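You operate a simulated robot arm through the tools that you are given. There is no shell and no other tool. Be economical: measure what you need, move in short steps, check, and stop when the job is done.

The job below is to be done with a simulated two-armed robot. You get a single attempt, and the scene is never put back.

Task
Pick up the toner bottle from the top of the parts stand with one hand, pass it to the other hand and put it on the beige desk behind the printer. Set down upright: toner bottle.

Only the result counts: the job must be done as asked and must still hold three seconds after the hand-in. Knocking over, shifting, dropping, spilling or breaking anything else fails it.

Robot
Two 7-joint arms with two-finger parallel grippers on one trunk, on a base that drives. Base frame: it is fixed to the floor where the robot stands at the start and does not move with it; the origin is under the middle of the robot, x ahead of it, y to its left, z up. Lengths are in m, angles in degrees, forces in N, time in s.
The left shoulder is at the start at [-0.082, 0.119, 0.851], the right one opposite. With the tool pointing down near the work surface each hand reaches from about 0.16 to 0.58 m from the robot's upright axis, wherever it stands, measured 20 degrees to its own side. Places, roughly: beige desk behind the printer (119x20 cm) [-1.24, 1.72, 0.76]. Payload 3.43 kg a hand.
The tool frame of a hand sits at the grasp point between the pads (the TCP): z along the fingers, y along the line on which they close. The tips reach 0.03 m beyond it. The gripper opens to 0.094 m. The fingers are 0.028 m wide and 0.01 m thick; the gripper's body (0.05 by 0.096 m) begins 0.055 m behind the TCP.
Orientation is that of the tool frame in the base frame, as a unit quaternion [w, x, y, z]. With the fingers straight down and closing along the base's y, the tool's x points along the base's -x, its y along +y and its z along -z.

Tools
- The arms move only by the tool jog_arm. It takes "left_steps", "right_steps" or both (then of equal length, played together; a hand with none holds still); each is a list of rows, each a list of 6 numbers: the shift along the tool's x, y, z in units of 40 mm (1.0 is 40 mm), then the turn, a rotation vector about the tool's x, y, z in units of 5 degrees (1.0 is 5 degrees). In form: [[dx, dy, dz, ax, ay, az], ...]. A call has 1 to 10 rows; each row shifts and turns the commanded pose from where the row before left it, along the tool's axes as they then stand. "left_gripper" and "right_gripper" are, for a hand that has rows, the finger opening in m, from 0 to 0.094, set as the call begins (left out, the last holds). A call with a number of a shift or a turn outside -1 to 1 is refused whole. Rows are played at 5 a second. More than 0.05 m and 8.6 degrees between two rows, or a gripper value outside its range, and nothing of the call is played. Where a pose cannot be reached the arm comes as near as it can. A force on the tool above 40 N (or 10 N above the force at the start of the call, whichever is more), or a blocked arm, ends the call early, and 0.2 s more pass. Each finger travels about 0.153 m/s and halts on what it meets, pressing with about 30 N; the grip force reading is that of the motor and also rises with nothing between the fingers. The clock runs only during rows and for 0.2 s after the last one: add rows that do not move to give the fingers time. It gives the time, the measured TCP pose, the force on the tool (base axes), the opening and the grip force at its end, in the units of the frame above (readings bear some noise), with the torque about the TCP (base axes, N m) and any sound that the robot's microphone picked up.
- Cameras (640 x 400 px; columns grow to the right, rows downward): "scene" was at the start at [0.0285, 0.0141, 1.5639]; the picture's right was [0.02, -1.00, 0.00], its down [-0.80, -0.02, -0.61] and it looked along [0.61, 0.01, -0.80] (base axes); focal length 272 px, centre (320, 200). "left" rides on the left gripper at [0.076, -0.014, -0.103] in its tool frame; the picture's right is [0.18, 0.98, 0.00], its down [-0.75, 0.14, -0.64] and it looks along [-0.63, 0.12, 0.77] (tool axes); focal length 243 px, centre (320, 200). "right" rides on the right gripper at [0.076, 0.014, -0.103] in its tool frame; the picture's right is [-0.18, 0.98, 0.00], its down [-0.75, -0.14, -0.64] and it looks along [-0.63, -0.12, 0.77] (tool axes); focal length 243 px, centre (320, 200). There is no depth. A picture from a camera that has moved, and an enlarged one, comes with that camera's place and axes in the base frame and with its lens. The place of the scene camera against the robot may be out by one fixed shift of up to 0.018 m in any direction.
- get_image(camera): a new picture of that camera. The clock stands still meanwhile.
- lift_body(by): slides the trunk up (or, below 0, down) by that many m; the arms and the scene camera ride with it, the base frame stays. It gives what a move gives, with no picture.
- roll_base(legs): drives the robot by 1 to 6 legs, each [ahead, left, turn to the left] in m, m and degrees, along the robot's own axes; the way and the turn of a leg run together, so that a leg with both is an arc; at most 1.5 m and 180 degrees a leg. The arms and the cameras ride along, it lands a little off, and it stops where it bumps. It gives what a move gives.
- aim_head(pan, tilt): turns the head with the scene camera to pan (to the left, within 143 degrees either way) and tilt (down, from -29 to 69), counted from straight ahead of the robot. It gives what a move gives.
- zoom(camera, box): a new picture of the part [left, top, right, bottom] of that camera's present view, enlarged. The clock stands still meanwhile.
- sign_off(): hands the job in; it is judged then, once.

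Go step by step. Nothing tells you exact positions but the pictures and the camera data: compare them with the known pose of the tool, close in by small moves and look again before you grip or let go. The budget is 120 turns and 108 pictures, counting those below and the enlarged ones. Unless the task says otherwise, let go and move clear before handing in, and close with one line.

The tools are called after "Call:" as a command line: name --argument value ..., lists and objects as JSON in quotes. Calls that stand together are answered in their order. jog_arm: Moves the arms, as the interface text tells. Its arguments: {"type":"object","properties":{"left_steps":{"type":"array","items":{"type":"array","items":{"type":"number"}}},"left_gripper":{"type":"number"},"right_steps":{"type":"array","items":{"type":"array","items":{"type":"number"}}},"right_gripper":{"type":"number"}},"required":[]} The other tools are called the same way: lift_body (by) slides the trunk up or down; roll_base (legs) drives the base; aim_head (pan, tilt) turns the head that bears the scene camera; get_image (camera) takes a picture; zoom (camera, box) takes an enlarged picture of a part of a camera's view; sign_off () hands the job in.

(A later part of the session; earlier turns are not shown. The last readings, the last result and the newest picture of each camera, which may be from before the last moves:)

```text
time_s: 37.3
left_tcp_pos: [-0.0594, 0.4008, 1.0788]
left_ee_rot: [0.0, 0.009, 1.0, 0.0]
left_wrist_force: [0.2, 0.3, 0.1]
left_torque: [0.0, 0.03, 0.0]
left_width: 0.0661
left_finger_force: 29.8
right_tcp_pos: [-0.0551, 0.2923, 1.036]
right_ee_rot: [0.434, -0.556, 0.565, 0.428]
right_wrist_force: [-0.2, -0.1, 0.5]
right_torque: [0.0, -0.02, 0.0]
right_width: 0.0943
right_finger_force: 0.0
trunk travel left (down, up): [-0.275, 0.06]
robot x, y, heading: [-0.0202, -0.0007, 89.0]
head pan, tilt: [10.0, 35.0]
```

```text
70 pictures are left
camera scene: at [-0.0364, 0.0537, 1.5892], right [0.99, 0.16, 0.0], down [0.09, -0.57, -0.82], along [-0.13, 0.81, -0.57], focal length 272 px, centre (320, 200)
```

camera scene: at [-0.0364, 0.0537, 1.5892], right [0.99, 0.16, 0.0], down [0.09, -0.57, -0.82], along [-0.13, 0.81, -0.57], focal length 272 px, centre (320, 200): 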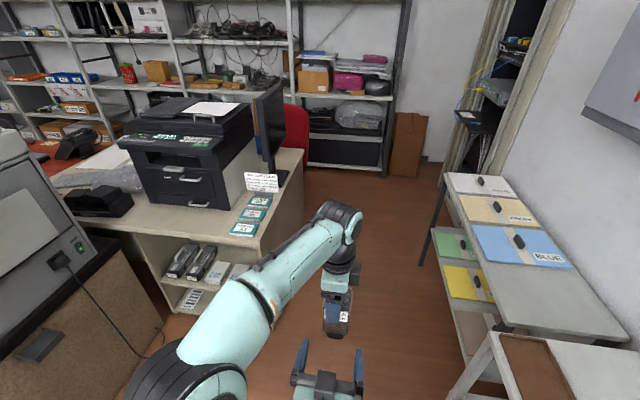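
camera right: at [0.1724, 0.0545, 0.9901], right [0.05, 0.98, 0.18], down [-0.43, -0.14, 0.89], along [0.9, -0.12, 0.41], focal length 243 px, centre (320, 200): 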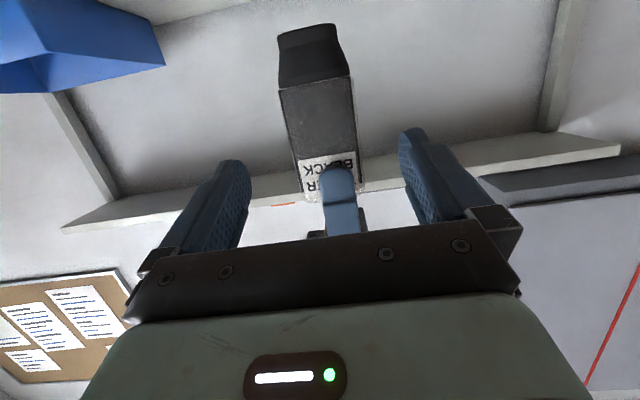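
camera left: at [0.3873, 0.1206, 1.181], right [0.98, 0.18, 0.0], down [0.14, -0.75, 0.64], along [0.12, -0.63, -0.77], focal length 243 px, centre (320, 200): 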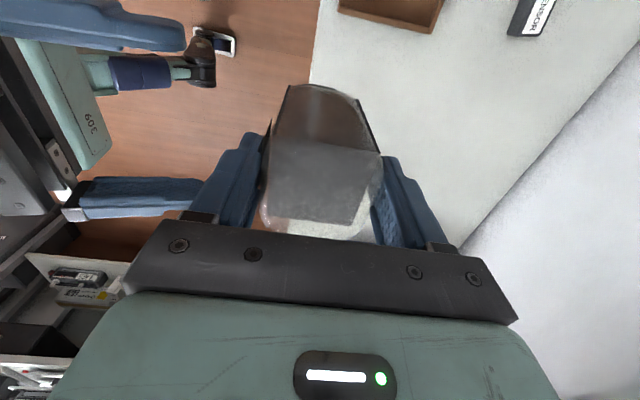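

Clear way ahead. I'll drive 0.9 m up the passage and look again.

Call:
roll_base --legs '[[0.9, 0, 1]]'

Call:
aim_head --pan 40 --tilt 40

Call:
get_image --camera "scene"

```text
time_s: 42.0
left_tcp_pos: [-0.0618, 1.2944, 1.078]
left_ee_rot: [0.0, -0.004, 1.0, 0.0]
left_wrist_force: [0.2, -0.1, 0.3]
left_torque: [-0.03, 0.0, 0.0]
left_width: 0.0663
left_finger_force: 30.1
right_tcp_pos: [-0.0561, 1.1852, 1.0365]
right_ee_rot: [-0.43, 0.562, -0.559, -0.433]
right_wrist_force: [0.0, 0.0, -0.3]
right_torque: [0.02, 0.0, 0.0]
right_width: 0.094
right_finger_force: 0.1
trunk travel left (down, up): [-0.275, 0.06]
robot x, y, heading: [-0.0155, 0.8928, 90.5]
head pan, tilt: [10.0, 35.0]
```

```text
time_s: 42.9
left_tcp_pos: [-0.0613, 1.2948, 1.0774]
left_ee_rot: [0.0, -0.004, 1.0, 0.0]
left_wrist_force: [0.3, 0.4, 0.6]
left_torque: [0.01, -0.02, 0.0]
left_width: 0.0663
left_finger_force: 30.3
right_tcp_pos: [-0.0563, 1.1858, 1.0361]
right_ee_rot: [-0.43, 0.562, -0.56, -0.432]
right_wrist_force: [-1.4, 0.2, 0.1]
right_torque: [-0.04, 0.0, -0.03]
right_width: 0.094
right_finger_force: 0.1
trunk travel left (down, up): [-0.275, 0.06]
robot x, y, heading: [-0.0164, 0.8949, 90.2]
head pan, tilt: [40.0, 40.0]
```

```text
69 pictures are left
camera scene: at [-0.072, 0.9255, 1.5817], right [0.76, 0.65, 0.0], down [0.42, -0.49, -0.77], along [-0.5, 0.58, -0.64], focal length 272 px, centre (320, 200)
```

scene: 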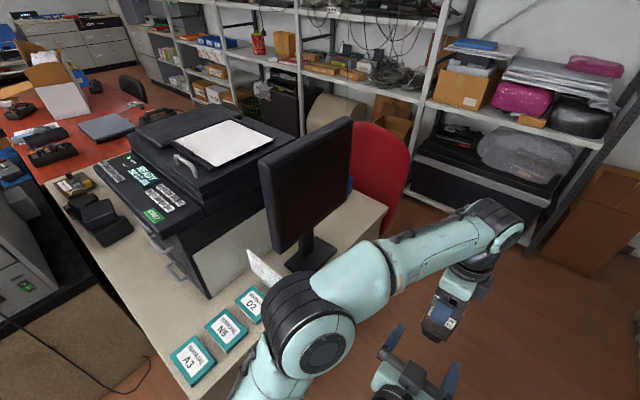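

The monitor and a red chair are near the desk's far corner. I'll go on 0.8 m, keeping slightly right, and look at the rear strip.

Call:
roll_base --legs '[[0.8, -0.05, 0]]'

Call:
aim_head --pan 70 --tilt 40

Call:
get_image --camera "scene"

```text
time_s: 47.2
left_tcp_pos: [-0.0222, 2.0952, 1.0777]
left_ee_rot: [0.0, -0.005, 1.0, -0.001]
left_wrist_force: [-0.2, 0.1, 0.2]
left_torque: [0.0, 0.01, -0.01]
left_width: 0.0662
left_finger_force: 30.0
right_tcp_pos: [-0.015, 1.9856, 1.0362]
right_ee_rot: [-0.428, 0.564, -0.558, -0.433]
right_wrist_force: [-0.7, -0.2, 0.2]
right_torque: [-0.01, 0.0, 0.01]
right_width: 0.094
right_finger_force: 0.0
trunk travel left (down, up): [-0.275, 0.06]
robot x, y, heading: [0.0271, 1.6955, 90.6]
head pan, tilt: [40.0, 40.0]
```

```text
time_s: 48.2
left_tcp_pos: [-0.0214, 2.0938, 1.0772]
left_ee_rot: [0.0, -0.005, 1.0, 0.0]
left_wrist_force: [0.2, -0.4, -0.1]
left_torque: [0.02, 0.0, -0.03]
left_width: 0.0663
left_finger_force: 30.1
right_tcp_pos: [-0.0149, 1.9854, 1.0352]
right_ee_rot: [-0.428, 0.563, -0.558, -0.433]
right_wrist_force: [1.2, 0.2, 0.4]
right_torque: [-0.02, 0.01, -0.02]
right_width: 0.0941
right_finger_force: 0.0
trunk travel left (down, up): [-0.275, 0.06]
robot x, y, heading: [0.0269, 1.691, 90.4]
head pan, tilt: [70.0, 40.0]
```

```text
68 pictures are left
camera scene: at [-0.054, 1.6897, 1.5817], right [0.33, 0.94, 0.0], down [0.61, -0.21, -0.77], along [-0.72, 0.25, -0.64], focal length 272 px, centre (320, 200)
```

scene: 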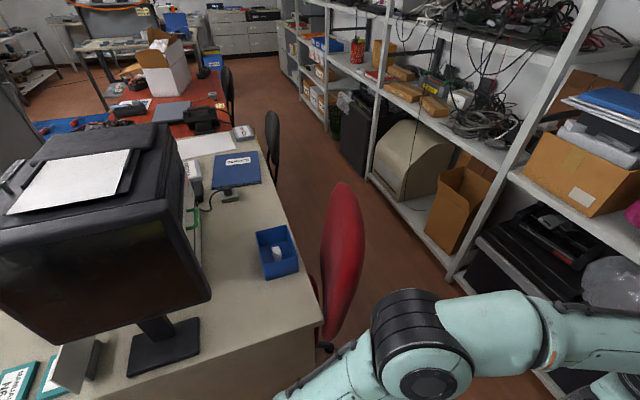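

I can see the rear strip now: a blue bin at about x≈-0.7, a free stretch at x≈-0.85 to -1.1, then a binder. A chair stands in the aisle. I'll go forward a bit to look down the aisle and judge the clearance.

Call:
roll_base --legs '[[0.5, 0, 0]]'

Call:
aim_head --pan 95 --tilt 40

Call:
get_image --camera "scene"

Call:
aim_head --pan 60 --tilt 69

Call:
get_image --camera "scene"

```text
time_s: 51.1
left_tcp_pos: [-0.0263, 2.5949, 1.0772]
left_ee_rot: [0.0, -0.005, 1.0, 0.001]
left_wrist_force: [-0.7, 0.1, -0.4]
left_torque: [0.0, 0.05, 0.03]
left_width: 0.0661
left_finger_force: 29.7
right_tcp_pos: [-0.0199, 2.4862, 1.0359]
right_ee_rot: [-0.429, 0.563, -0.557, -0.434]
right_wrist_force: [0.2, 0.1, 0.2]
right_torque: [0.0, -0.01, 0.01]
right_width: 0.0942
right_finger_force: 0.1
trunk travel left (down, up): [-0.275, 0.06]
robot x, y, heading: [0.024, 2.1932, 90.5]
head pan, tilt: [70.0, 40.0]
```

```text
time_s: 52.0
left_tcp_pos: [-0.0263, 2.5939, 1.0785]
left_ee_rot: [0.001, -0.005, 1.0, -0.001]
left_wrist_force: [0.1, -0.5, 0.9]
left_torque: [-0.01, -0.01, 0.02]
left_width: 0.0659
left_finger_force: 29.7
right_tcp_pos: [-0.0198, 2.4851, 1.0374]
right_ee_rot: [-0.429, 0.563, -0.558, -0.433]
right_wrist_force: [-0.3, -0.2, -0.1]
right_torque: [0.0, 0.03, -0.01]
right_width: 0.0942
right_finger_force: 0.1
trunk travel left (down, up): [-0.275, 0.06]
robot x, y, heading: [0.0227, 2.1939, 90.4]
head pan, tilt: [95.0, 40.0]
```

```text
67 pictures are left
camera scene: at [-0.0638, 2.1532, 1.5817], right [-0.1, 1.0, 0.0], down [0.64, 0.06, -0.77], along [-0.76, -0.07, -0.64], focal length 272 px, centre (320, 200)
```

scene: 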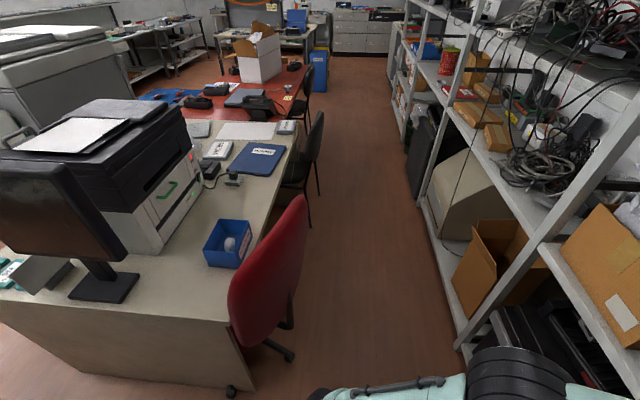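

```text
time_s: 53.0
left_tcp_pos: [-0.0268, 2.5937, 1.0782]
left_ee_rot: [0.0, -0.005, 1.0, 0.0]
left_wrist_force: [-0.9, 0.2, -0.1]
left_torque: [0.02, 0.03, 0.03]
left_width: 0.066
left_finger_force: 30.3
right_tcp_pos: [-0.02, 2.4851, 1.0368]
right_ee_rot: [-0.429, 0.563, -0.558, -0.433]
right_wrist_force: [0.4, 0.2, -0.1]
right_torque: [0.01, 0.0, 0.0]
right_width: 0.094
right_finger_force: 0.2
trunk travel left (down, up): [-0.275, 0.06]
robot x, y, heading: [0.0223, 2.1928, 90.6]
head pan, tilt: [60.0, 68.8]
```

```text
66 pictures are left
camera scene: at [-0.028, 2.1888, 1.5456], right [0.49, 0.87, 0.0], down [0.81, -0.46, -0.36], along [-0.32, 0.18, -0.93], focal length 272 px, centre (320, 200)
```

scene: 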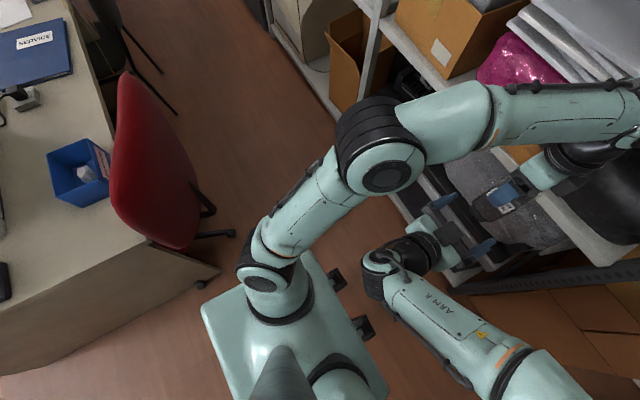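

The aisle is about 0.8 m clear between chair (y≲2.0) and shelf (y≈2.86). I'll turn to face the desk (-y) in the open area, then strafe along the aisle past the chair.

Call:
roll_base --legs '[[0, 0, 90], [0, -0.12, 0]]'

Call:
aim_head --pan 0 --tilt 50

Call:
get_image --camera "scene"

```text
time_s: 58.6
left_tcp_pos: [-0.3812, 2.2588, 1.0775]
left_ee_rot: [0.0, 0.715, -0.699, 0.0]
left_wrist_force: [0.0, -0.2, -0.6]
left_torque: [0.02, -0.04, 0.0]
left_width: 0.066
left_finger_force: 29.7
right_tcp_pos: [-0.2729, 2.268, 1.036]
right_ee_rot: [0.007, 0.793, 0.009, -0.609]
right_wrist_force: [-0.6, -0.2, 0.1]
right_torque: [0.0, 0.0, 0.03]
right_width: 0.0939
right_finger_force: 0.1
trunk travel left (down, up): [-0.275, 0.06]
robot x, y, heading: [0.017, 2.316, -178.4]
head pan, tilt: [60.0, 68.8]
```

```text
time_s: 59.9
left_tcp_pos: [-0.3804, 2.2587, 1.0781]
left_ee_rot: [0.0, 0.715, -0.699, -0.001]
left_wrist_force: [-0.5, -0.1, -0.1]
left_torque: [-0.04, -0.01, 0.01]
left_width: 0.0663
left_finger_force: 30.1
right_tcp_pos: [-0.2714, 2.2663, 1.0378]
right_ee_rot: [0.007, 0.793, 0.009, -0.61]
right_wrist_force: [-0.2, 0.0, 1.0]
right_torque: [-0.04, -0.02, 0.01]
right_width: 0.094
right_finger_force: 0.1
trunk travel left (down, up): [-0.275, 0.06]
robot x, y, heading: [0.0199, 2.315, -178.5]
head pan, tilt: [0.0, 50.0]
```

```text
65 pictures are left
camera scene: at [-0.0155, 2.3244, 1.5675], right [-0.02, 1.0, 0.0], down [0.77, 0.02, -0.64], along [-0.64, -0.02, -0.77], focal length 272 px, centre (320, 200)
```

scene: 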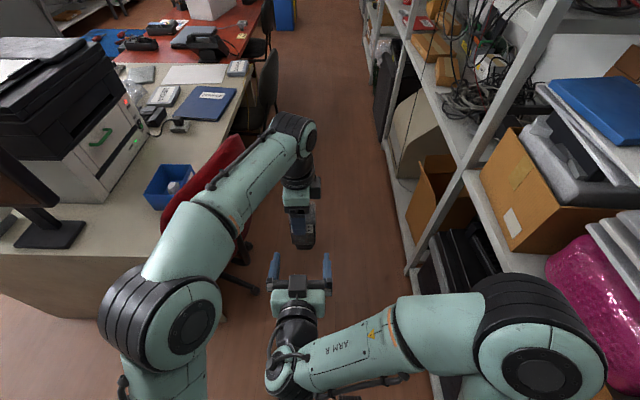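

Clear. I'll raise the trunk for margin, turn to face the desk and back toward the shelf side.

Call:
lift_body --by 0.055

Call:
roll_base --legs '[[0, 0, 88.5], [-0.12, 0, 0]]'

Call:
aim_head --pan -60 --tilt 50

Call:
get_image --camera "scene"

Call:
aim_head --pan -140 --tilt 50

Call:
get_image --camera "scene"

```text
time_s: 60.9
left_tcp_pos: [-0.38, 2.2576, 1.1333]
left_ee_rot: [0.0, 0.715, -0.699, 0.0]
left_wrist_force: [0.8, 0.0, -3.1]
left_torque: [-0.02, -0.01, -0.02]
left_width: 0.0662
left_finger_force: 30.6
right_tcp_pos: [-0.2718, 2.267, 1.092]
right_ee_rot: [0.006, 0.793, 0.008, -0.61]
right_wrist_force: [0.6, -0.4, 0.9]
right_torque: [0.02, 0.02, 0.02]
right_width: 0.0938
right_finger_force: 0.1
trunk travel left (down, up): [-0.33, 0.005]
robot x, y, heading: [0.0169, 2.3153, -178.7]
head pan, tilt: [0.0, 50.0]
```

```text
time_s: 65.9
left_tcp_pos: [0.0671, 2.0281, 1.1338]
left_ee_rot: [0.0, 1.0, 0.003, 0.0]
left_wrist_force: [0.6, 0.8, -1.3]
left_torque: [0.03, -0.01, 0.0]
left_width: 0.0661
left_finger_force: 30.2
right_tcp_pos: [0.0594, 2.1377, 1.0918]
right_ee_rot: [0.432, 0.56, 0.561, -0.43]
right_wrist_force: [-0.6, -0.4, 0.3]
right_torque: [-0.01, 0.0, -0.02]
right_width: 0.094
right_finger_force: 0.0
trunk travel left (down, up): [-0.33, 0.005]
robot x, y, heading: [0.0217, 2.4305, -89.6]
head pan, tilt: [0.0, 50.0]
```

```text
time_s: 67.2
left_tcp_pos: [0.0653, 2.0283, 1.1327]
left_ee_rot: [0.0, 1.0, 0.002, -0.001]
left_wrist_force: [0.0, -0.2, -2.1]
left_torque: [-0.01, -0.02, -0.03]
left_width: 0.0663
left_finger_force: 30.0
right_tcp_pos: [0.0585, 2.1391, 1.0908]
right_ee_rot: [0.432, 0.56, 0.561, -0.43]
right_wrist_force: [0.6, -0.8, -0.2]
right_torque: [-0.03, 0.0, 0.02]
right_width: 0.0941
right_finger_force: 0.0
trunk travel left (down, up): [-0.33, 0.005]
robot x, y, heading: [0.0195, 2.4329, -89.7]
head pan, tilt: [-60.0, 50.0]
```

```text
64 pictures are left
camera scene: at [-0.0496, 2.4491, 1.6264], right [-0.5, 0.86, 0.0], down [0.66, 0.39, -0.64], along [-0.55, -0.32, -0.77], focal length 272 px, centre (320, 200)
```

scene: 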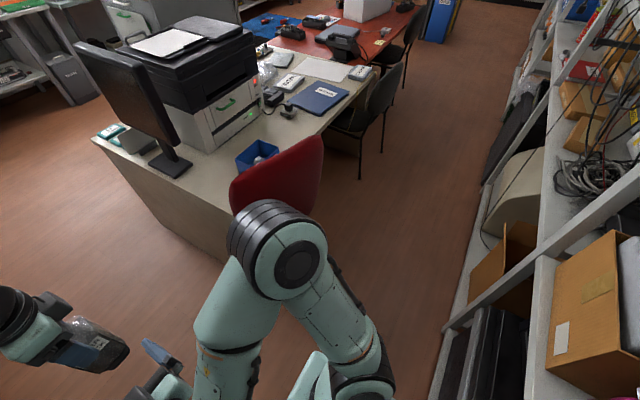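

```text
time_s: 68.7
left_tcp_pos: [0.0657, 2.0297, 1.1323]
left_ee_rot: [0.0, 1.0, 0.001, 0.001]
left_wrist_force: [1.0, 0.5, -2.0]
left_torque: [0.01, 0.0, -0.03]
left_width: 0.066
left_finger_force: 29.8
right_tcp_pos: [0.059, 2.1383, 1.0924]
right_ee_rot: [0.432, 0.56, 0.562, -0.43]
right_wrist_force: [-0.1, 0.1, -0.4]
right_torque: [0.02, -0.04, 0.05]
right_width: 0.0938
right_finger_force: 0.1
trunk travel left (down, up): [-0.33, 0.005]
robot x, y, heading: [0.0198, 2.4334, -89.6]
head pan, tilt: [-140.0, 50.0]
```

```text
63 pictures are left
camera scene: at [-0.033, 2.5467, 1.6264], right [0.76, 0.65, 0.0], down [0.5, -0.58, -0.64], along [-0.42, 0.49, -0.77], focal length 272 px, centre (320, 200)
```

scene: 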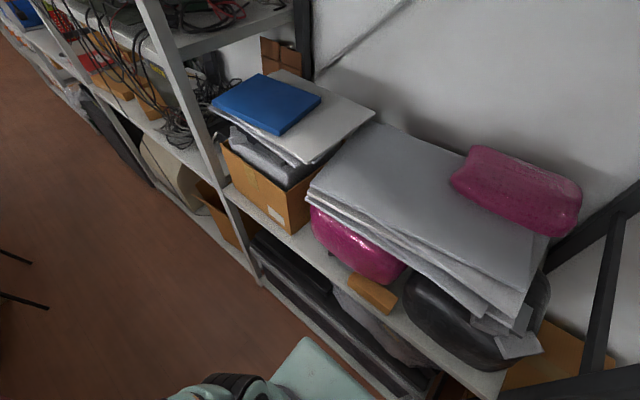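

The gap behind the base to the shelf is about 12 cm, and everything along the aisle stays behind y≈2.86. I'll strafe along the aisle in two parts.

Call:
roll_base --legs '[[0, -0.55, 0]]'

Call:
roll_base --legs '[[0, -0.55, -0.4]]'

Call:
aim_head --pan 0 --tilt 50

Call:
get_image --camera "scene"

```text
time_s: 74.0
left_tcp_pos: [-0.4838, 2.026, 1.1325]
left_ee_rot: [0.001, 1.0, 0.002, -0.001]
left_wrist_force: [0.8, 0.0, -1.2]
left_torque: [-0.03, -0.04, 0.01]
left_width: 0.0662
left_finger_force: 29.8
right_tcp_pos: [-0.4909, 2.1361, 1.0911]
right_ee_rot: [0.432, 0.559, 0.562, -0.43]
right_wrist_force: [0.5, -1.5, 0.0]
right_torque: [0.02, 0.01, 0.0]
right_width: 0.0939
right_finger_force: 0.0
trunk travel left (down, up): [-0.33, 0.005]
robot x, y, heading: [-0.5344, 2.428, -89.5]
head pan, tilt: [-140.0, 50.0]
```

```text
time_s: 79.3
left_tcp_pos: [-1.0363, 2.0259, 1.1326]
left_ee_rot: [0.0, 1.0, -0.001, 0.0]
left_wrist_force: [-0.5, 0.3, -2.0]
left_torque: [-0.02, 0.1, 0.02]
left_width: 0.0666
left_finger_force: 30.3
right_tcp_pos: [-1.0412, 2.1352, 1.0918]
right_ee_rot: [0.43, 0.562, 0.559, -0.432]
right_wrist_force: [0.0, -0.2, -0.4]
right_torque: [-0.01, 0.0, -0.01]
right_width: 0.0941
right_finger_force: 0.0
trunk travel left (down, up): [-0.33, 0.005]
robot x, y, heading: [-1.0766, 2.431, -90.2]
head pan, tilt: [-140.0, 50.0]
```

```text
time_s: 81.6
left_tcp_pos: [-1.0362, 2.0263, 1.1319]
left_ee_rot: [0.0, 1.0, -0.001, 0.0]
left_wrist_force: [-0.3, 0.2, -2.4]
left_torque: [-0.03, 0.13, 0.01]
left_width: 0.066
left_finger_force: 30.0
right_tcp_pos: [-1.0414, 2.1342, 1.0916]
right_ee_rot: [0.43, 0.562, 0.559, -0.432]
right_wrist_force: [-0.4, -0.3, 0.5]
right_torque: [-0.02, 0.01, 0.0]
right_width: 0.094
right_finger_force: 0.1
trunk travel left (down, up): [-0.33, 0.005]
robot x, y, heading: [-1.0785, 2.4263, -90.1]
head pan, tilt: [0.0, 50.0]
```

```text
62 pictures are left
camera scene: at [-1.0813, 2.4078, 1.6264], right [-1.0, 0.0, 0.0], down [0.0, 0.77, -0.64], along [0.0, -0.64, -0.77], focal length 272 px, centre (320, 200)
```

scene: 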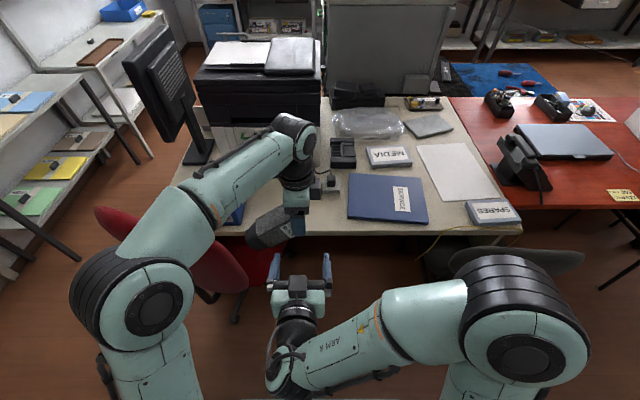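

The bottle looks tilted in the left hand; checking closely.

Call:
zoom --camera "scene" --box '[220, 150, 360, 260]'

Call:
get_image --camera "left"

Call:
get_image --camera "right"

```text
3.64 times, centred on (290, 205) of scene
camera zoom: at [-1.0813, 2.4078, 1.6264], right [-1.0, 0.0, 0.0], down [0.0, 0.77, -0.64], along [0.0, -0.64, -0.77], focal length 991 px, centre (429, 182)
```

zoom: 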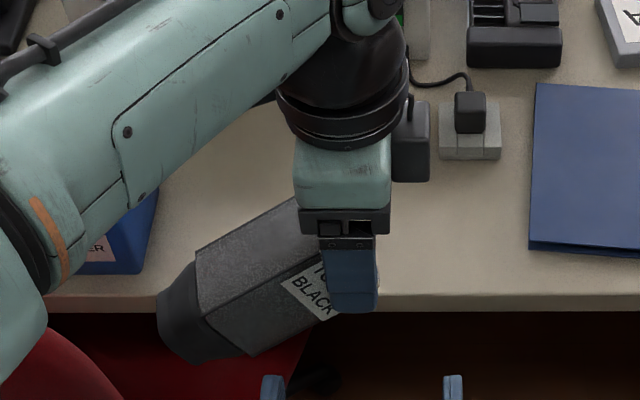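

```text
60 pictures are left
camera left: at [-0.9594, 2.0393, 1.2358], right [0.18, -0.98, 0.0], down [-0.75, -0.14, 0.64], along [-0.63, -0.12, -0.77], focal length 243 px, centre (320, 200)
```

left: 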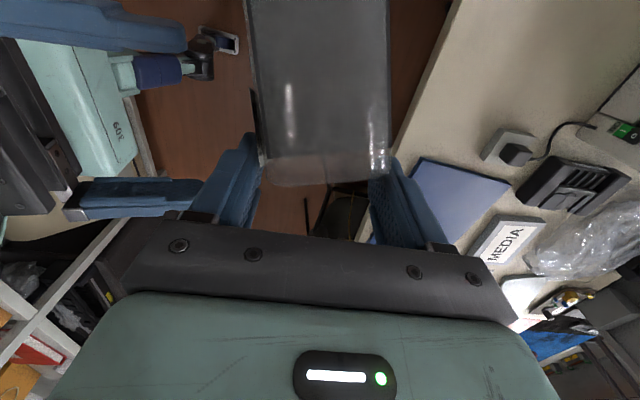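

```text
59 pictures are left
camera right: at [-1.0274, 2.2544, 1.0451], right [0.98, -0.05, 0.18], down [-0.14, 0.43, 0.89], along [-0.12, -0.9, 0.41], focal length 243 px, centre (320, 200)
```

right: 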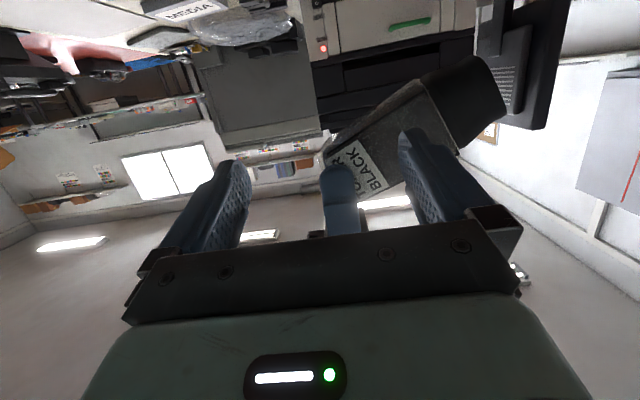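

The bottle pivoted in the grip, swinging about 60° toward +x, most likely by brushing the chair top. The grip still holds. I'll move the right hand aside, raise the left hand, and roll it about the grip axis until the bottle is upright.

Call:
jog_arm --right_steps '[[0, -0.9, 0, 0, 0, 0], [0, -0.9, 0, 0, 0, 0], [0, -0.9, 0, 0, 0, 0], [0, -0.9, 0, 0, 0, 0]]' --left_steps '[[0, 0, -0.3, 0, 0, 0], [0, 0, -0.3, 0, 0, 0], [0, 0, -0.3, 0, 0, 0], [0, 0, -0.3, 0, 0, 0]]'

Call:
aim_head --pan 30 --tilt 50

Call:
get_image --camera "scene"

```text
time_s: 82.6
left_tcp_pos: [-1.0364, 2.0261, 1.1806]
left_ee_rot: [0.0, 1.0, -0.002, 0.002]
left_wrist_force: [-0.5, 1.0, -1.7]
left_torque: [0.0, 0.09, -0.01]
left_width: 0.0659
left_finger_force: 29.6
right_tcp_pos: [-1.1307, 2.0825, 1.1294]
right_ee_rot: [0.429, 0.563, 0.56, -0.431]
right_wrist_force: [-0.1, -0.2, -0.2]
right_torque: [0.02, -0.01, 0.03]
right_width: 0.0941
right_finger_force: 0.1
right hand out of reach, approached as far as the arm can: row 1, 2, 3, 4
trunk travel left (down, up): [-0.33, 0.005]
robot x, y, heading: [-1.0784, 2.43, -90.1]
head pan, tilt: [0.0, 50.0]
```

```text
time_s: 83.5
left_tcp_pos: [-1.0355, 2.0257, 1.1795]
left_ee_rot: [0.0, 1.0, -0.001, 0.0]
left_wrist_force: [0.7, -1.0, -2.7]
left_torque: [0.01, 0.14, 0.01]
left_width: 0.066
left_finger_force: 29.6
right_tcp_pos: [-1.1298, 2.0824, 1.1302]
right_ee_rot: [0.43, 0.562, 0.559, -0.432]
right_wrist_force: [0.1, 0.7, -0.4]
right_torque: [-0.03, 0.0, 0.02]
right_width: 0.0939
right_finger_force: 0.1
trunk travel left (down, up): [-0.33, 0.005]
robot x, y, heading: [-1.0787, 2.4252, -90.4]
head pan, tilt: [30.0, 50.0]
```

```text
58 pictures are left
camera scene: at [-1.0429, 2.4179, 1.6264], right [-0.87, -0.5, 0.0], down [-0.38, 0.67, -0.64], along [0.32, -0.56, -0.77], focal length 272 px, centre (320, 200)
```

scene: 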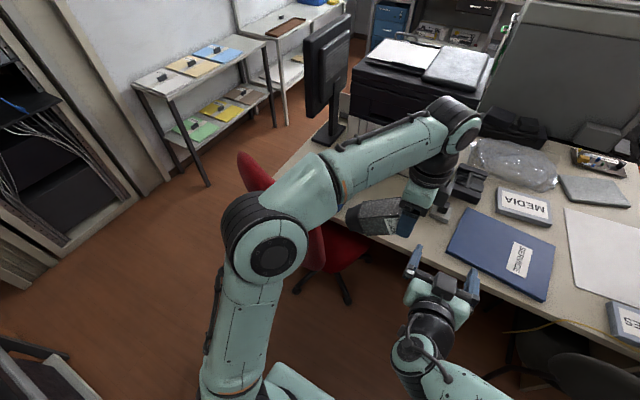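

Call:
jog_arm --right_steps '[[0, 0, -0.6, 0, 0, 0], [0, 0, -0.6, 0, 0, 0], [0, 0, -0.6, 0, 0, 0], [0, 0, -0.6, 0, 0, 0]]'

Call:
jog_arm --left_steps '[[0, 0, 0, 0, -1, 0], [0, 0, 0, 0, -1, 0], [0, 0, 0, 0, -1, 0], [0, 0, 0, 0, -1, 0], [0, 0, 0, 0, -1, 0], [0, 0, 0, 0, -1, 0]]'

Call:
get_image --camera "scene"

Call:
get_image --camera "left"

```text
time_s: 84.5
left_tcp_pos: [-1.0351, 2.0256, 1.181]
left_ee_rot: [0.0, 1.0, 0.0, 0.0]
left_wrist_force: [-0.3, 0.2, -1.7]
left_torque: [-0.03, 0.08, 0.02]
left_width: 0.066
left_finger_force: 29.5
right_tcp_pos: [-1.1104, 2.1571, 1.1775]
right_ee_rot: [0.428, 0.564, 0.559, -0.432]
right_wrist_force: [0.3, 0.0, 0.7]
right_torque: [-0.01, -0.02, 0.02]
right_width: 0.094
right_finger_force: 0.2
right hand out of reach, approached as far as the arm can: row 1, 2, 3, 4
trunk travel left (down, up): [-0.33, 0.005]
robot x, y, heading: [-1.0829, 2.4269, -90.1]
head pan, tilt: [30.0, 50.0]
```

```text
time_s: 85.9
left_tcp_pos: [-1.035, 2.0241, 1.1802]
left_ee_rot: [-0.001, 0.966, -0.001, -0.26]
left_wrist_force: [0.2, 0.2, -1.7]
left_torque: [-0.03, 0.05, 0.0]
left_width: 0.0659
left_finger_force: 29.4
right_tcp_pos: [-1.1093, 2.1561, 1.176]
right_ee_rot: [0.429, 0.563, 0.56, -0.431]
right_wrist_force: [0.2, -0.5, 0.2]
right_torque: [-0.01, -0.01, -0.03]
right_width: 0.094
right_finger_force: 0.1
trunk travel left (down, up): [-0.33, 0.005]
robot x, y, heading: [-1.0767, 2.429, -90.4]
head pan, tilt: [30.0, 50.0]
```

```text
57 pictures are left
camera scene: at [-1.0423, 2.418, 1.6264], right [-0.87, -0.5, 0.0], down [-0.38, 0.66, -0.64], along [0.32, -0.56, -0.77], focal length 272 px, centre (320, 200)
```

scene: 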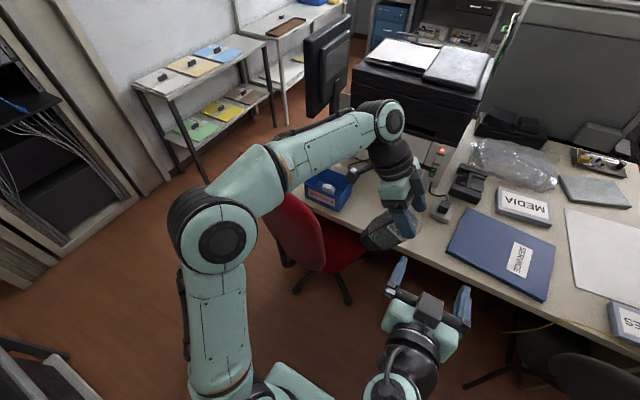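

```text
56 pictures are left
camera left: at [-0.9182, 2.0394, 1.2318], right [0.16, -0.98, -0.09], down [-0.33, -0.14, 0.93], along [-0.93, -0.12, -0.35], focal length 243 px, centre (320, 200)
```

left: 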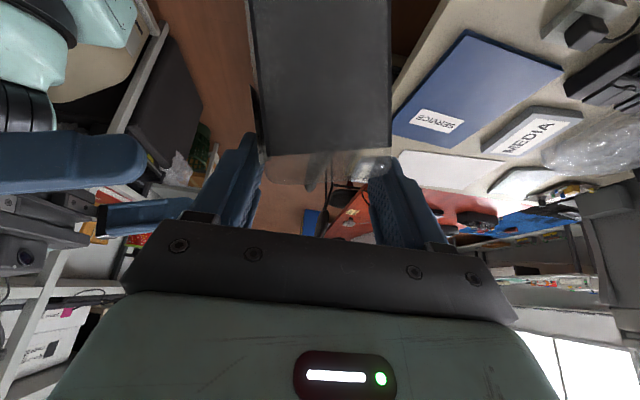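

Going well. Rotating another 30° and checking from the straight-ahead view.

Call:
jog_arm --left_steps '[[0, 0, 0, 0, -1, 0], [0, 0, 0, 0, -1, 0], [0, 0, 0, 0, -1, 0], [0, 0, 0, 0, -1, 0], [0, 0, 0, 0, -1, 0], [0, 0, 0, 0, -1, 0]]'

Call:
aim_head --pan 0 --tilt 45

Call:
get_image --camera "scene"

Call:
get_image --camera "right"

```text
time_s: 87.3
left_tcp_pos: [-1.0354, 2.0245, 1.1799]
left_ee_rot: [-0.001, 0.865, -0.001, -0.502]
left_wrist_force: [0.4, 0.2, -2.1]
left_torque: [-0.02, 0.03, -0.03]
left_width: 0.0657
left_finger_force: 29.8
right_tcp_pos: [-1.1088, 2.1565, 1.178]
right_ee_rot: [0.429, 0.563, 0.56, -0.431]
right_wrist_force: [0.4, -0.4, 1.3]
right_torque: [0.0, 0.0, 0.02]
right_width: 0.0937
right_finger_force: 0.0
trunk travel left (down, up): [-0.33, 0.005]
robot x, y, heading: [-1.0777, 2.4304, -90.5]
head pan, tilt: [30.0, 50.0]
```

```text
time_s: 88.3
left_tcp_pos: [-1.0349, 2.0252, 1.1812]
left_ee_rot: [0.0, 0.866, 0.0, -0.499]
left_wrist_force: [-0.1, -1.1, -2.3]
left_torque: [0.01, 0.01, 0.02]
left_width: 0.0657
left_finger_force: 29.7
right_tcp_pos: [-1.1088, 2.1563, 1.1769]
right_ee_rot: [0.429, 0.563, 0.56, -0.431]
right_wrist_force: [-0.5, 0.0, 0.3]
right_torque: [0.0, -0.01, 0.0]
right_width: 0.0938
right_finger_force: 0.0
trunk travel left (down, up): [-0.33, 0.005]
robot x, y, heading: [-1.0821, 2.432, -90.2]
head pan, tilt: [0.0, 45.0]
```

```text
55 pictures are left
camera scene: at [-1.0812, 2.4035, 1.6333], right [-1.0, 0.0, 0.0], down [0.0, 0.71, -0.71], along [0.0, -0.71, -0.71], focal length 272 px, centre (320, 200)
```

scene: 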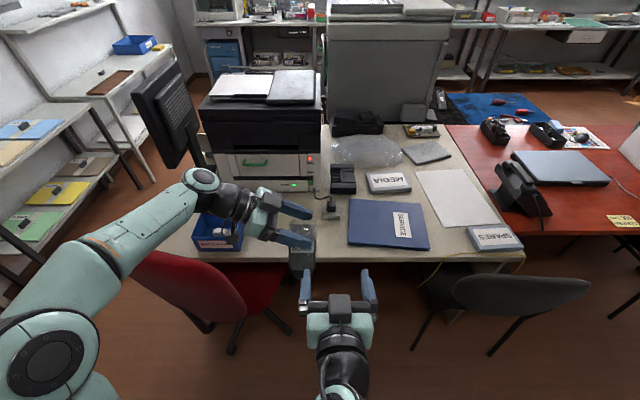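

```text
54 pictures are left
camera right: at [-1.0948, 2.276, 1.1311], right [0.98, -0.05, 0.18], down [-0.14, 0.42, 0.89], along [-0.12, -0.9, 0.41], focal length 243 px, centre (320, 200)
```

right: 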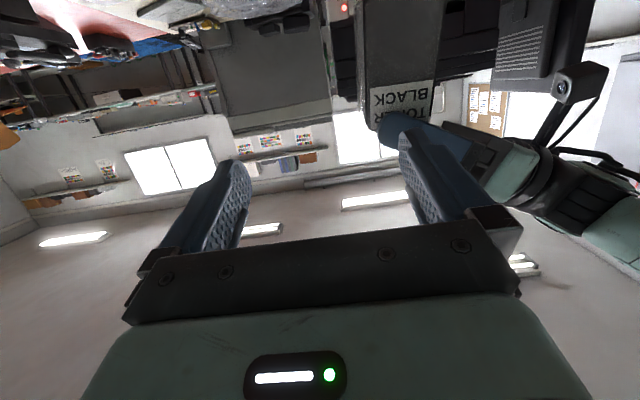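

Call:
zoom --camera "scene" --box '[240, 180, 360, 280]'

Call:
zoom --camera "right" --box '[320, 0, 480, 130]'

```text
4.00 times, centred on (300, 230) of scene
camera zoom: at [-1.0812, 2.4035, 1.6333], right [-1.0, 0.0, 0.0], down [0.0, 0.71, -0.71], along [0.0, -0.71, -0.71], focal length 1090 px, centre (400, 80)
```

zoom: 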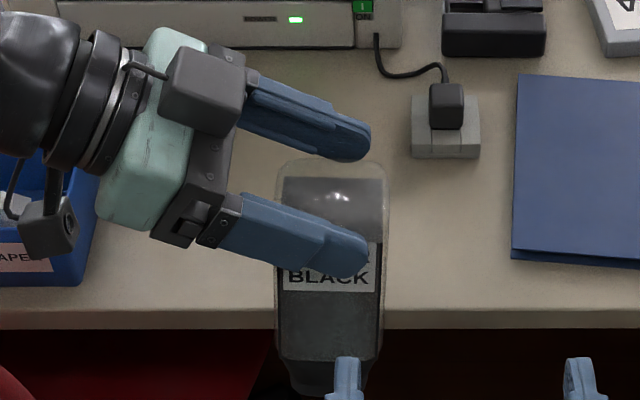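

```text
3.08 times, centred on (400, 65) of right
camera zoom: at [-1.0948, 2.276, 1.1311], right [0.98, -0.05, 0.18], down [-0.14, 0.42, 0.89], along [-0.12, -0.9, 0.41], focal length 746 px, centre (74, 615)
```

zoom: 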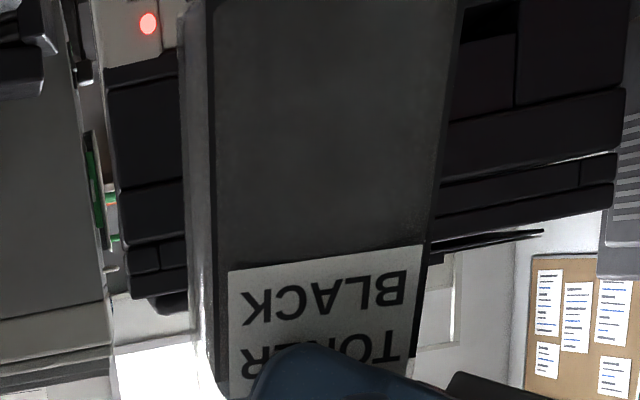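

The bottle is now only about 5° off vertical, bottom toward +x. This hand direction would swing my elbow over the chair, though. I'll finish the 5° and move the right hand out of the way, then yaw the left hand so it points forward at the desk.

Call:
jog_arm --right_steps '[[0, -0.5, 0, 0, 1, 0], [0, -0.5, 0, 0, 1, 0], [0, -0.5, 0, 0, 1, 0], [0, -0.5, 0, 0, 1, 0], [0, -0.5, 0, 0, 1, 0], [0, -0.5, 0, 0, 1, 0], [0, -0.5, 0, 0, 1, 0], [0, -0.5, 0, 0, 1, 0], [0, -0.5, 0, 0, 1, 0], [0, -0.5, 0, 0, 1, 0]]'

Call:
jog_arm --left_steps '[[0, 0, 0, 0, -1, 0]]'

Call:
get_image --camera "scene"

```text
time_s: 90.5
left_tcp_pos: [-1.0361, 2.0252, 1.1811]
left_ee_rot: [0.0, 0.866, 0.0, -0.5]
left_wrist_force: [-0.4, 0.0, -2.8]
left_torque: [-0.03, -0.05, -0.01]
left_width: 0.0654
left_finger_force: 30.1
right_tcp_pos: [-1.3085, 2.1578, 1.1767]
right_ee_rot: [0.154, 0.691, 0.689, -0.152]
right_wrist_force: [0.2, -1.7, -0.9]
right_torque: [-0.02, 0.02, -0.02]
right_width: 0.0939
right_finger_force: 0.0
trunk travel left (down, up): [-0.33, 0.005]
robot x, y, heading: [-1.0791, 2.4296, -90.2]
head pan, tilt: [0.0, 45.0]
```

```text
time_s: 90.9
left_tcp_pos: [-1.0344, 2.0251, 1.1802]
left_ee_rot: [0.0, 0.843, -0.001, -0.537]
left_wrist_force: [-0.1, 0.0, -1.2]
left_torque: [0.0, -0.01, 0.03]
left_width: 0.0652
left_finger_force: 30.3
right_tcp_pos: [-1.3074, 2.1577, 1.1773]
right_ee_rot: [0.153, 0.692, 0.689, -0.154]
right_wrist_force: [-0.7, -0.2, -0.1]
right_torque: [-0.03, -0.02, 0.03]
right_width: 0.0941
right_finger_force: 0.0
trunk travel left (down, up): [-0.33, 0.005]
robot x, y, heading: [-1.0768, 2.4299, -90.3]
head pan, tilt: [0.0, 45.0]
```

```text
51 pictures are left
camera scene: at [-1.0809, 2.4033, 1.6333], right [-1.0, 0.0, 0.0], down [0.0, 0.71, -0.71], along [0.0, -0.71, -0.71], focal length 272 px, centre (320, 200)
```

scene: 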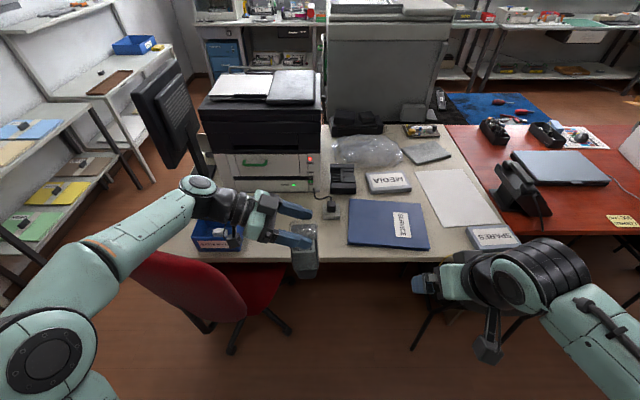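

Call:
jog_arm --left_steps '[[0, 0, 0, -0.906, 0, -0.423], [0, 0, 0, -0.906, 0, -0.423], [0, 0, 0, -0.906, 0, -0.423], [0, 0, 0, -0.906, 0, -0.423], [0, 0, 0, -0.906, 0, -0.423], [0, 0, 0, -0.906, 0, -0.423], [0, 0, 0, -0.906, 0, -0.423], [0, 0, 0, -0.906, 0, -0.423], [0, 0, 0, -0.906, 0, -0.423]]'

Call:
get_image --camera "scene"

```text
time_s: 92.9
left_tcp_pos: [-1.036, 2.0254, 1.1808]
left_ee_rot: [0.205, 0.779, 0.322, -0.496]
left_wrist_force: [0.9, -0.5, -1.3]
left_torque: [-0.03, -0.02, -0.02]
left_width: 0.0655
left_finger_force: 29.9
right_tcp_pos: [-1.3089, 2.1573, 1.1786]
right_ee_rot: [0.154, 0.692, 0.688, -0.154]
right_wrist_force: [0.1, 0.2, 0.0]
right_torque: [0.02, 0.0, 0.03]
right_width: 0.094
right_finger_force: 0.0
trunk travel left (down, up): [-0.33, 0.005]
robot x, y, heading: [-1.0772, 2.427, -90.3]
head pan, tilt: [0.0, 45.0]
```

```text
50 pictures are left
camera scene: at [-1.0815, 2.4037, 1.6333], right [-1.0, 0.0, 0.0], down [0.0, 0.71, -0.71], along [0.0, -0.71, -0.71], focal length 272 px, centre (320, 200)
```

scene: 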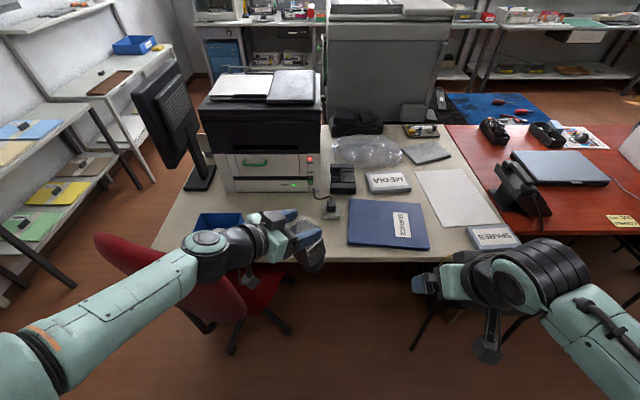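

Call:
zoom --camera "scene" --box '[240, 180, 360, 280]'

```text
4.00 times, centred on (300, 230) of scene
camera zoom: at [-1.0815, 2.4037, 1.6333], right [-1.0, 0.0, 0.0], down [0.0, 0.71, -0.71], along [0.0, -0.71, -0.71], focal length 1090 px, centre (400, 80)
```

zoom: 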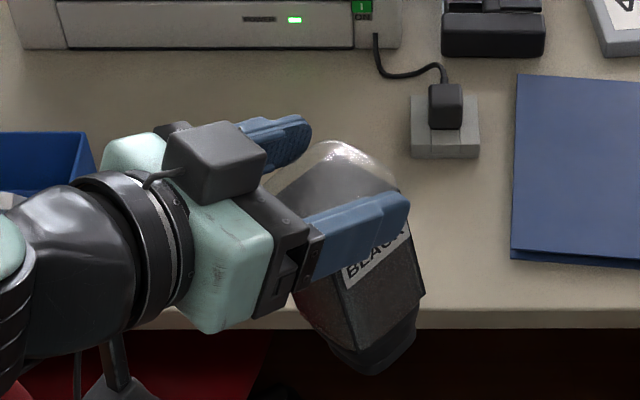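

Call:
get_image --camera "right"

Call:
get_image --camera "left"

```text
48 pictures are left
camera right: at [-1.2955, 2.2712, 1.2387], right [0.98, -0.17, 0.08], down [-0.14, -0.41, 0.9], along [-0.12, -0.9, -0.43], focal length 243 px, centre (320, 200)
```

right: 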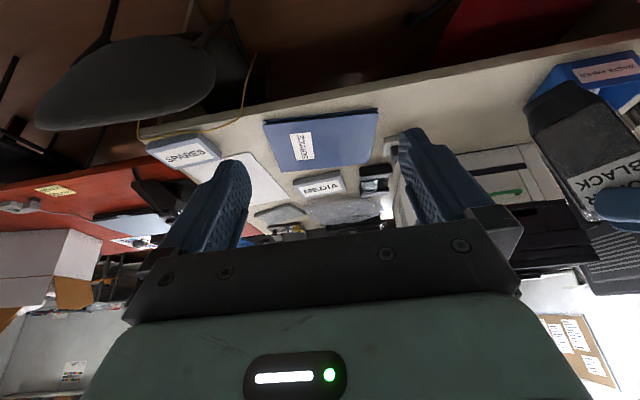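

```text
47 pictures are left
camera left: at [-0.9569, 2.1241, 1.1555], right [0.75, -0.64, -0.17], down [0.29, 0.09, 0.95], along [-0.6, -0.76, 0.25], focal length 243 px, centre (320, 200)
```

left: 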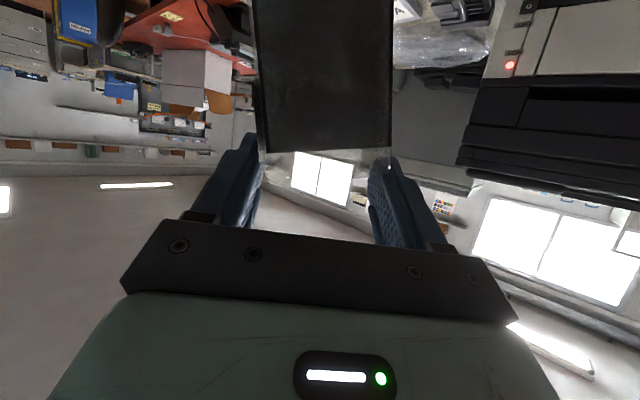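

From several views the bottle leans about 12° sideways relative to the gripper (bottom toward -x/+y). I'll roll the hand to correct that, then carry on yawing toward the forward direction and check again.

Call:
jog_arm --left_steps '[[0, 0, 0, 0, 0, 1], [0, 0, 0, 0, 0, 1], [0, 0, 0, 0, 0, 0.4], [0, 0, 0, -0.886, 0.188, -0.423], [0, 0, 0, -0.886, 0.188, -0.423], [0, 0, 0, -0.886, 0.188, -0.423], [0, 0, 0, -0.886, 0.188, -0.423], [0, 0, 0, -0.886, 0.188, -0.423], [0, 0, 0, -0.886, 0.188, -0.423]]'

Call:
get_image --camera "left"

Call:
zoom --camera "scene" --box '[240, 180, 360, 280]'

Call:
get_image --camera "right"

```text
time_s: 94.9
left_tcp_pos: [-1.0343, 2.0255, 1.181]
left_ee_rot: [0.37, 0.72, 0.44, -0.389]
left_wrist_force: [0.0, 0.6, -2.3]
left_torque: [0.05, -0.02, 0.03]
left_width: 0.0652
left_finger_force: 29.9
right_tcp_pos: [-1.3103, 2.1572, 1.1779]
right_ee_rot: [0.153, 0.692, 0.689, -0.153]
right_wrist_force: [0.7, -0.3, -0.2]
right_torque: [-0.02, -0.03, 0.04]
right_width: 0.0938
right_finger_force: 0.0
trunk travel left (down, up): [-0.33, 0.005]
robot x, y, heading: [-1.0768, 2.425, -90.2]
head pan, tilt: [0.0, 45.0]
```

```text
46 pictures are left
camera left: at [-1.0013, 2.1462, 1.1542], right [0.96, -0.27, 0.02], down [0.05, 0.25, 0.97], along [-0.27, -0.93, 0.26], focal length 243 px, centre (320, 200)
```

left: 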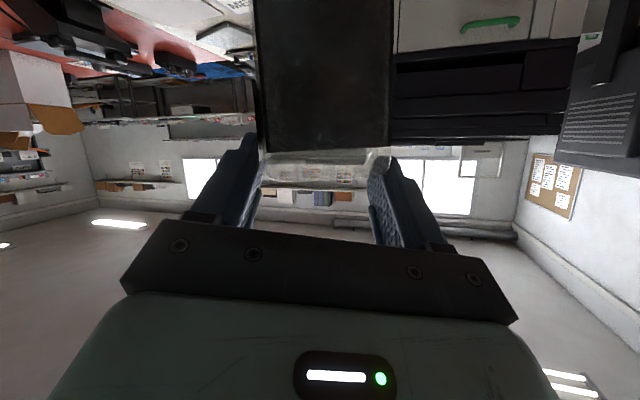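

```text
4.00 times, centred on (300, 230) of scene
camera zoom: at [-1.0816, 2.4034, 1.6333], right [-1.0, 0.0, 0.0], down [0.0, 0.71, -0.71], along [0.0, -0.71, -0.71], focal length 1090 px, centre (400, 80)
```

zoom: 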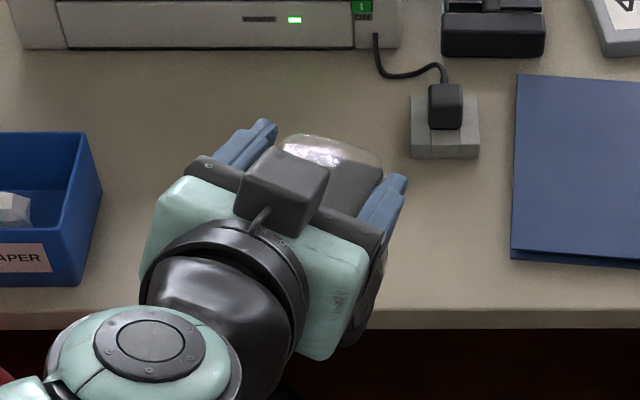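

```text
44 pictures are left
camera right: at [-1.2956, 2.2709, 1.2387], right [0.98, -0.17, 0.08], down [-0.14, -0.41, 0.9], along [-0.12, -0.9, -0.43], focal length 243 px, centre (320, 200)
```

right: 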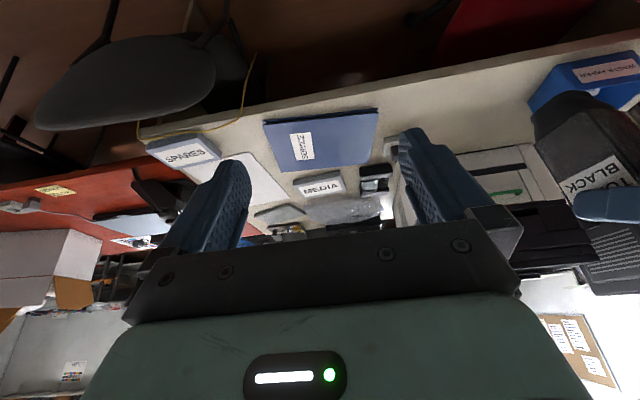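

Call:
zoom --camera "right" --box '[500, 40, 640, 240]'

```text
2.00 times, centred on (570, 140) of right
camera zoom: at [-1.2956, 2.2709, 1.2387], right [0.98, -0.17, 0.08], down [-0.14, -0.41, 0.9], along [-0.12, -0.9, -0.43], focal length 485 px, centre (-180, 320)
```

zoom: 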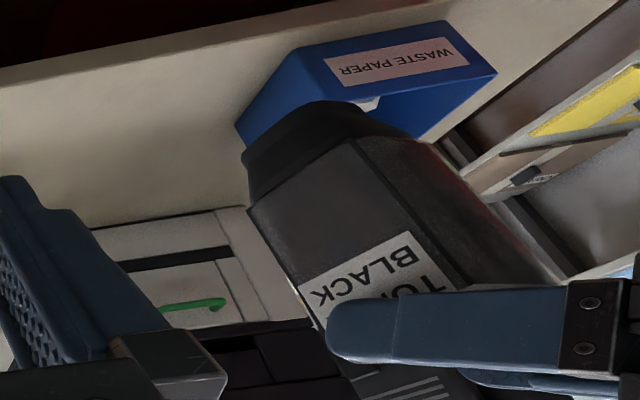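

Lateral lean is fixed; about 3° remains fore-aft. I'll trim that and check the arm's clearance to the chair before driving in.

Call:
jog_arm --left_steps '[[0, 0, 0, 0, 0.5, 0]]'

Call:
aim_head --pan 25 --tilt 58

Call:
get_image --camera "scene"

```text
time_s: 95.3
left_tcp_pos: [-1.0358, 2.025, 1.181]
left_ee_rot: [0.36, 0.728, 0.447, -0.375]
left_wrist_force: [-0.6, -0.4, -1.7]
left_torque: [0.02, 0.0, -0.01]
left_width: 0.0653
left_finger_force: 30.0
right_tcp_pos: [-1.3094, 2.1579, 1.1771]
right_ee_rot: [0.153, 0.693, 0.688, -0.155]
right_wrist_force: [-0.6, 0.0, 0.5]
right_torque: [-0.01, 0.03, 0.03]
right_width: 0.0939
right_finger_force: 0.1
trunk travel left (down, up): [-0.33, 0.005]
robot x, y, heading: [-1.0786, 2.425, -90.2]
head pan, tilt: [0.0, 45.0]
```

```text
time_s: 96.2
left_tcp_pos: [-1.0358, 2.0264, 1.181]
left_ee_rot: [0.36, 0.728, 0.448, -0.374]
left_wrist_force: [-0.2, 0.5, -2.2]
left_torque: [-0.01, 0.0, -0.01]
left_width: 0.0651
left_finger_force: 29.9
right_tcp_pos: [-1.3097, 2.1575, 1.1767]
right_ee_rot: [0.153, 0.692, 0.689, -0.154]
right_wrist_force: [0.3, 1.0, -0.5]
right_torque: [0.0, 0.04, -0.01]
right_width: 0.094
right_finger_force: 0.0
trunk travel left (down, up): [-0.33, 0.005]
robot x, y, heading: [-1.0769, 2.4249, -90.1]
head pan, tilt: [25.0, 58.0]
```

```text
42 pictures are left
camera scene: at [-1.0522, 2.4222, 1.6163], right [-0.91, -0.42, 0.0], down [-0.36, 0.77, -0.53], along [0.22, -0.48, -0.85], focal length 272 px, centre (320, 200)
```

scene: 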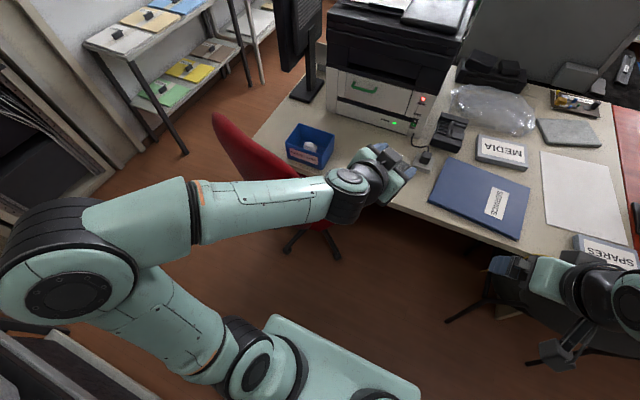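

Arm clearance looks fine: the elbow is well back. I'll strafe slightly right and drive toward the desk.

Call:
roll_base --legs '[[0, -0.07, 0], [0.17, 0, 0]]'

Call:
get_image --camera "scene"

```text
time_s: 98.5
left_tcp_pos: [-1.1049, 1.859, 1.1799]
left_ee_rot: [0.36, 0.728, 0.448, -0.374]
left_wrist_force: [-0.2, 0.6, -2.1]
left_torque: [0.04, -0.01, 0.03]
left_width: 0.0649
left_finger_force: 29.3
right_tcp_pos: [-1.3792, 1.9912, 1.1771]
right_ee_rot: [0.153, 0.692, 0.688, -0.154]
right_wrist_force: [0.2, -0.2, -0.2]
right_torque: [0.0, 0.0, -0.02]
right_width: 0.0938
right_finger_force: 0.1
trunk travel left (down, up): [-0.33, 0.005]
robot x, y, heading: [-1.1484, 2.2585, -90.1]
head pan, tilt: [25.0, 58.0]
```

```text
41 pictures are left
camera scene: at [-1.1221, 2.2544, 1.616], right [-0.91, -0.42, 0.0], down [-0.36, 0.77, -0.53], along [0.22, -0.48, -0.85], focal length 272 px, centre (320, 200)
```

scene: 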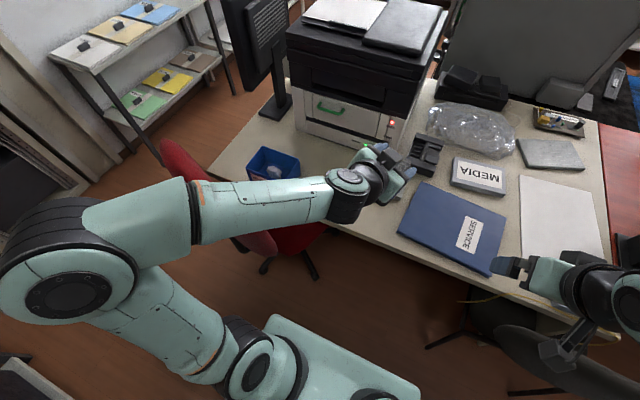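

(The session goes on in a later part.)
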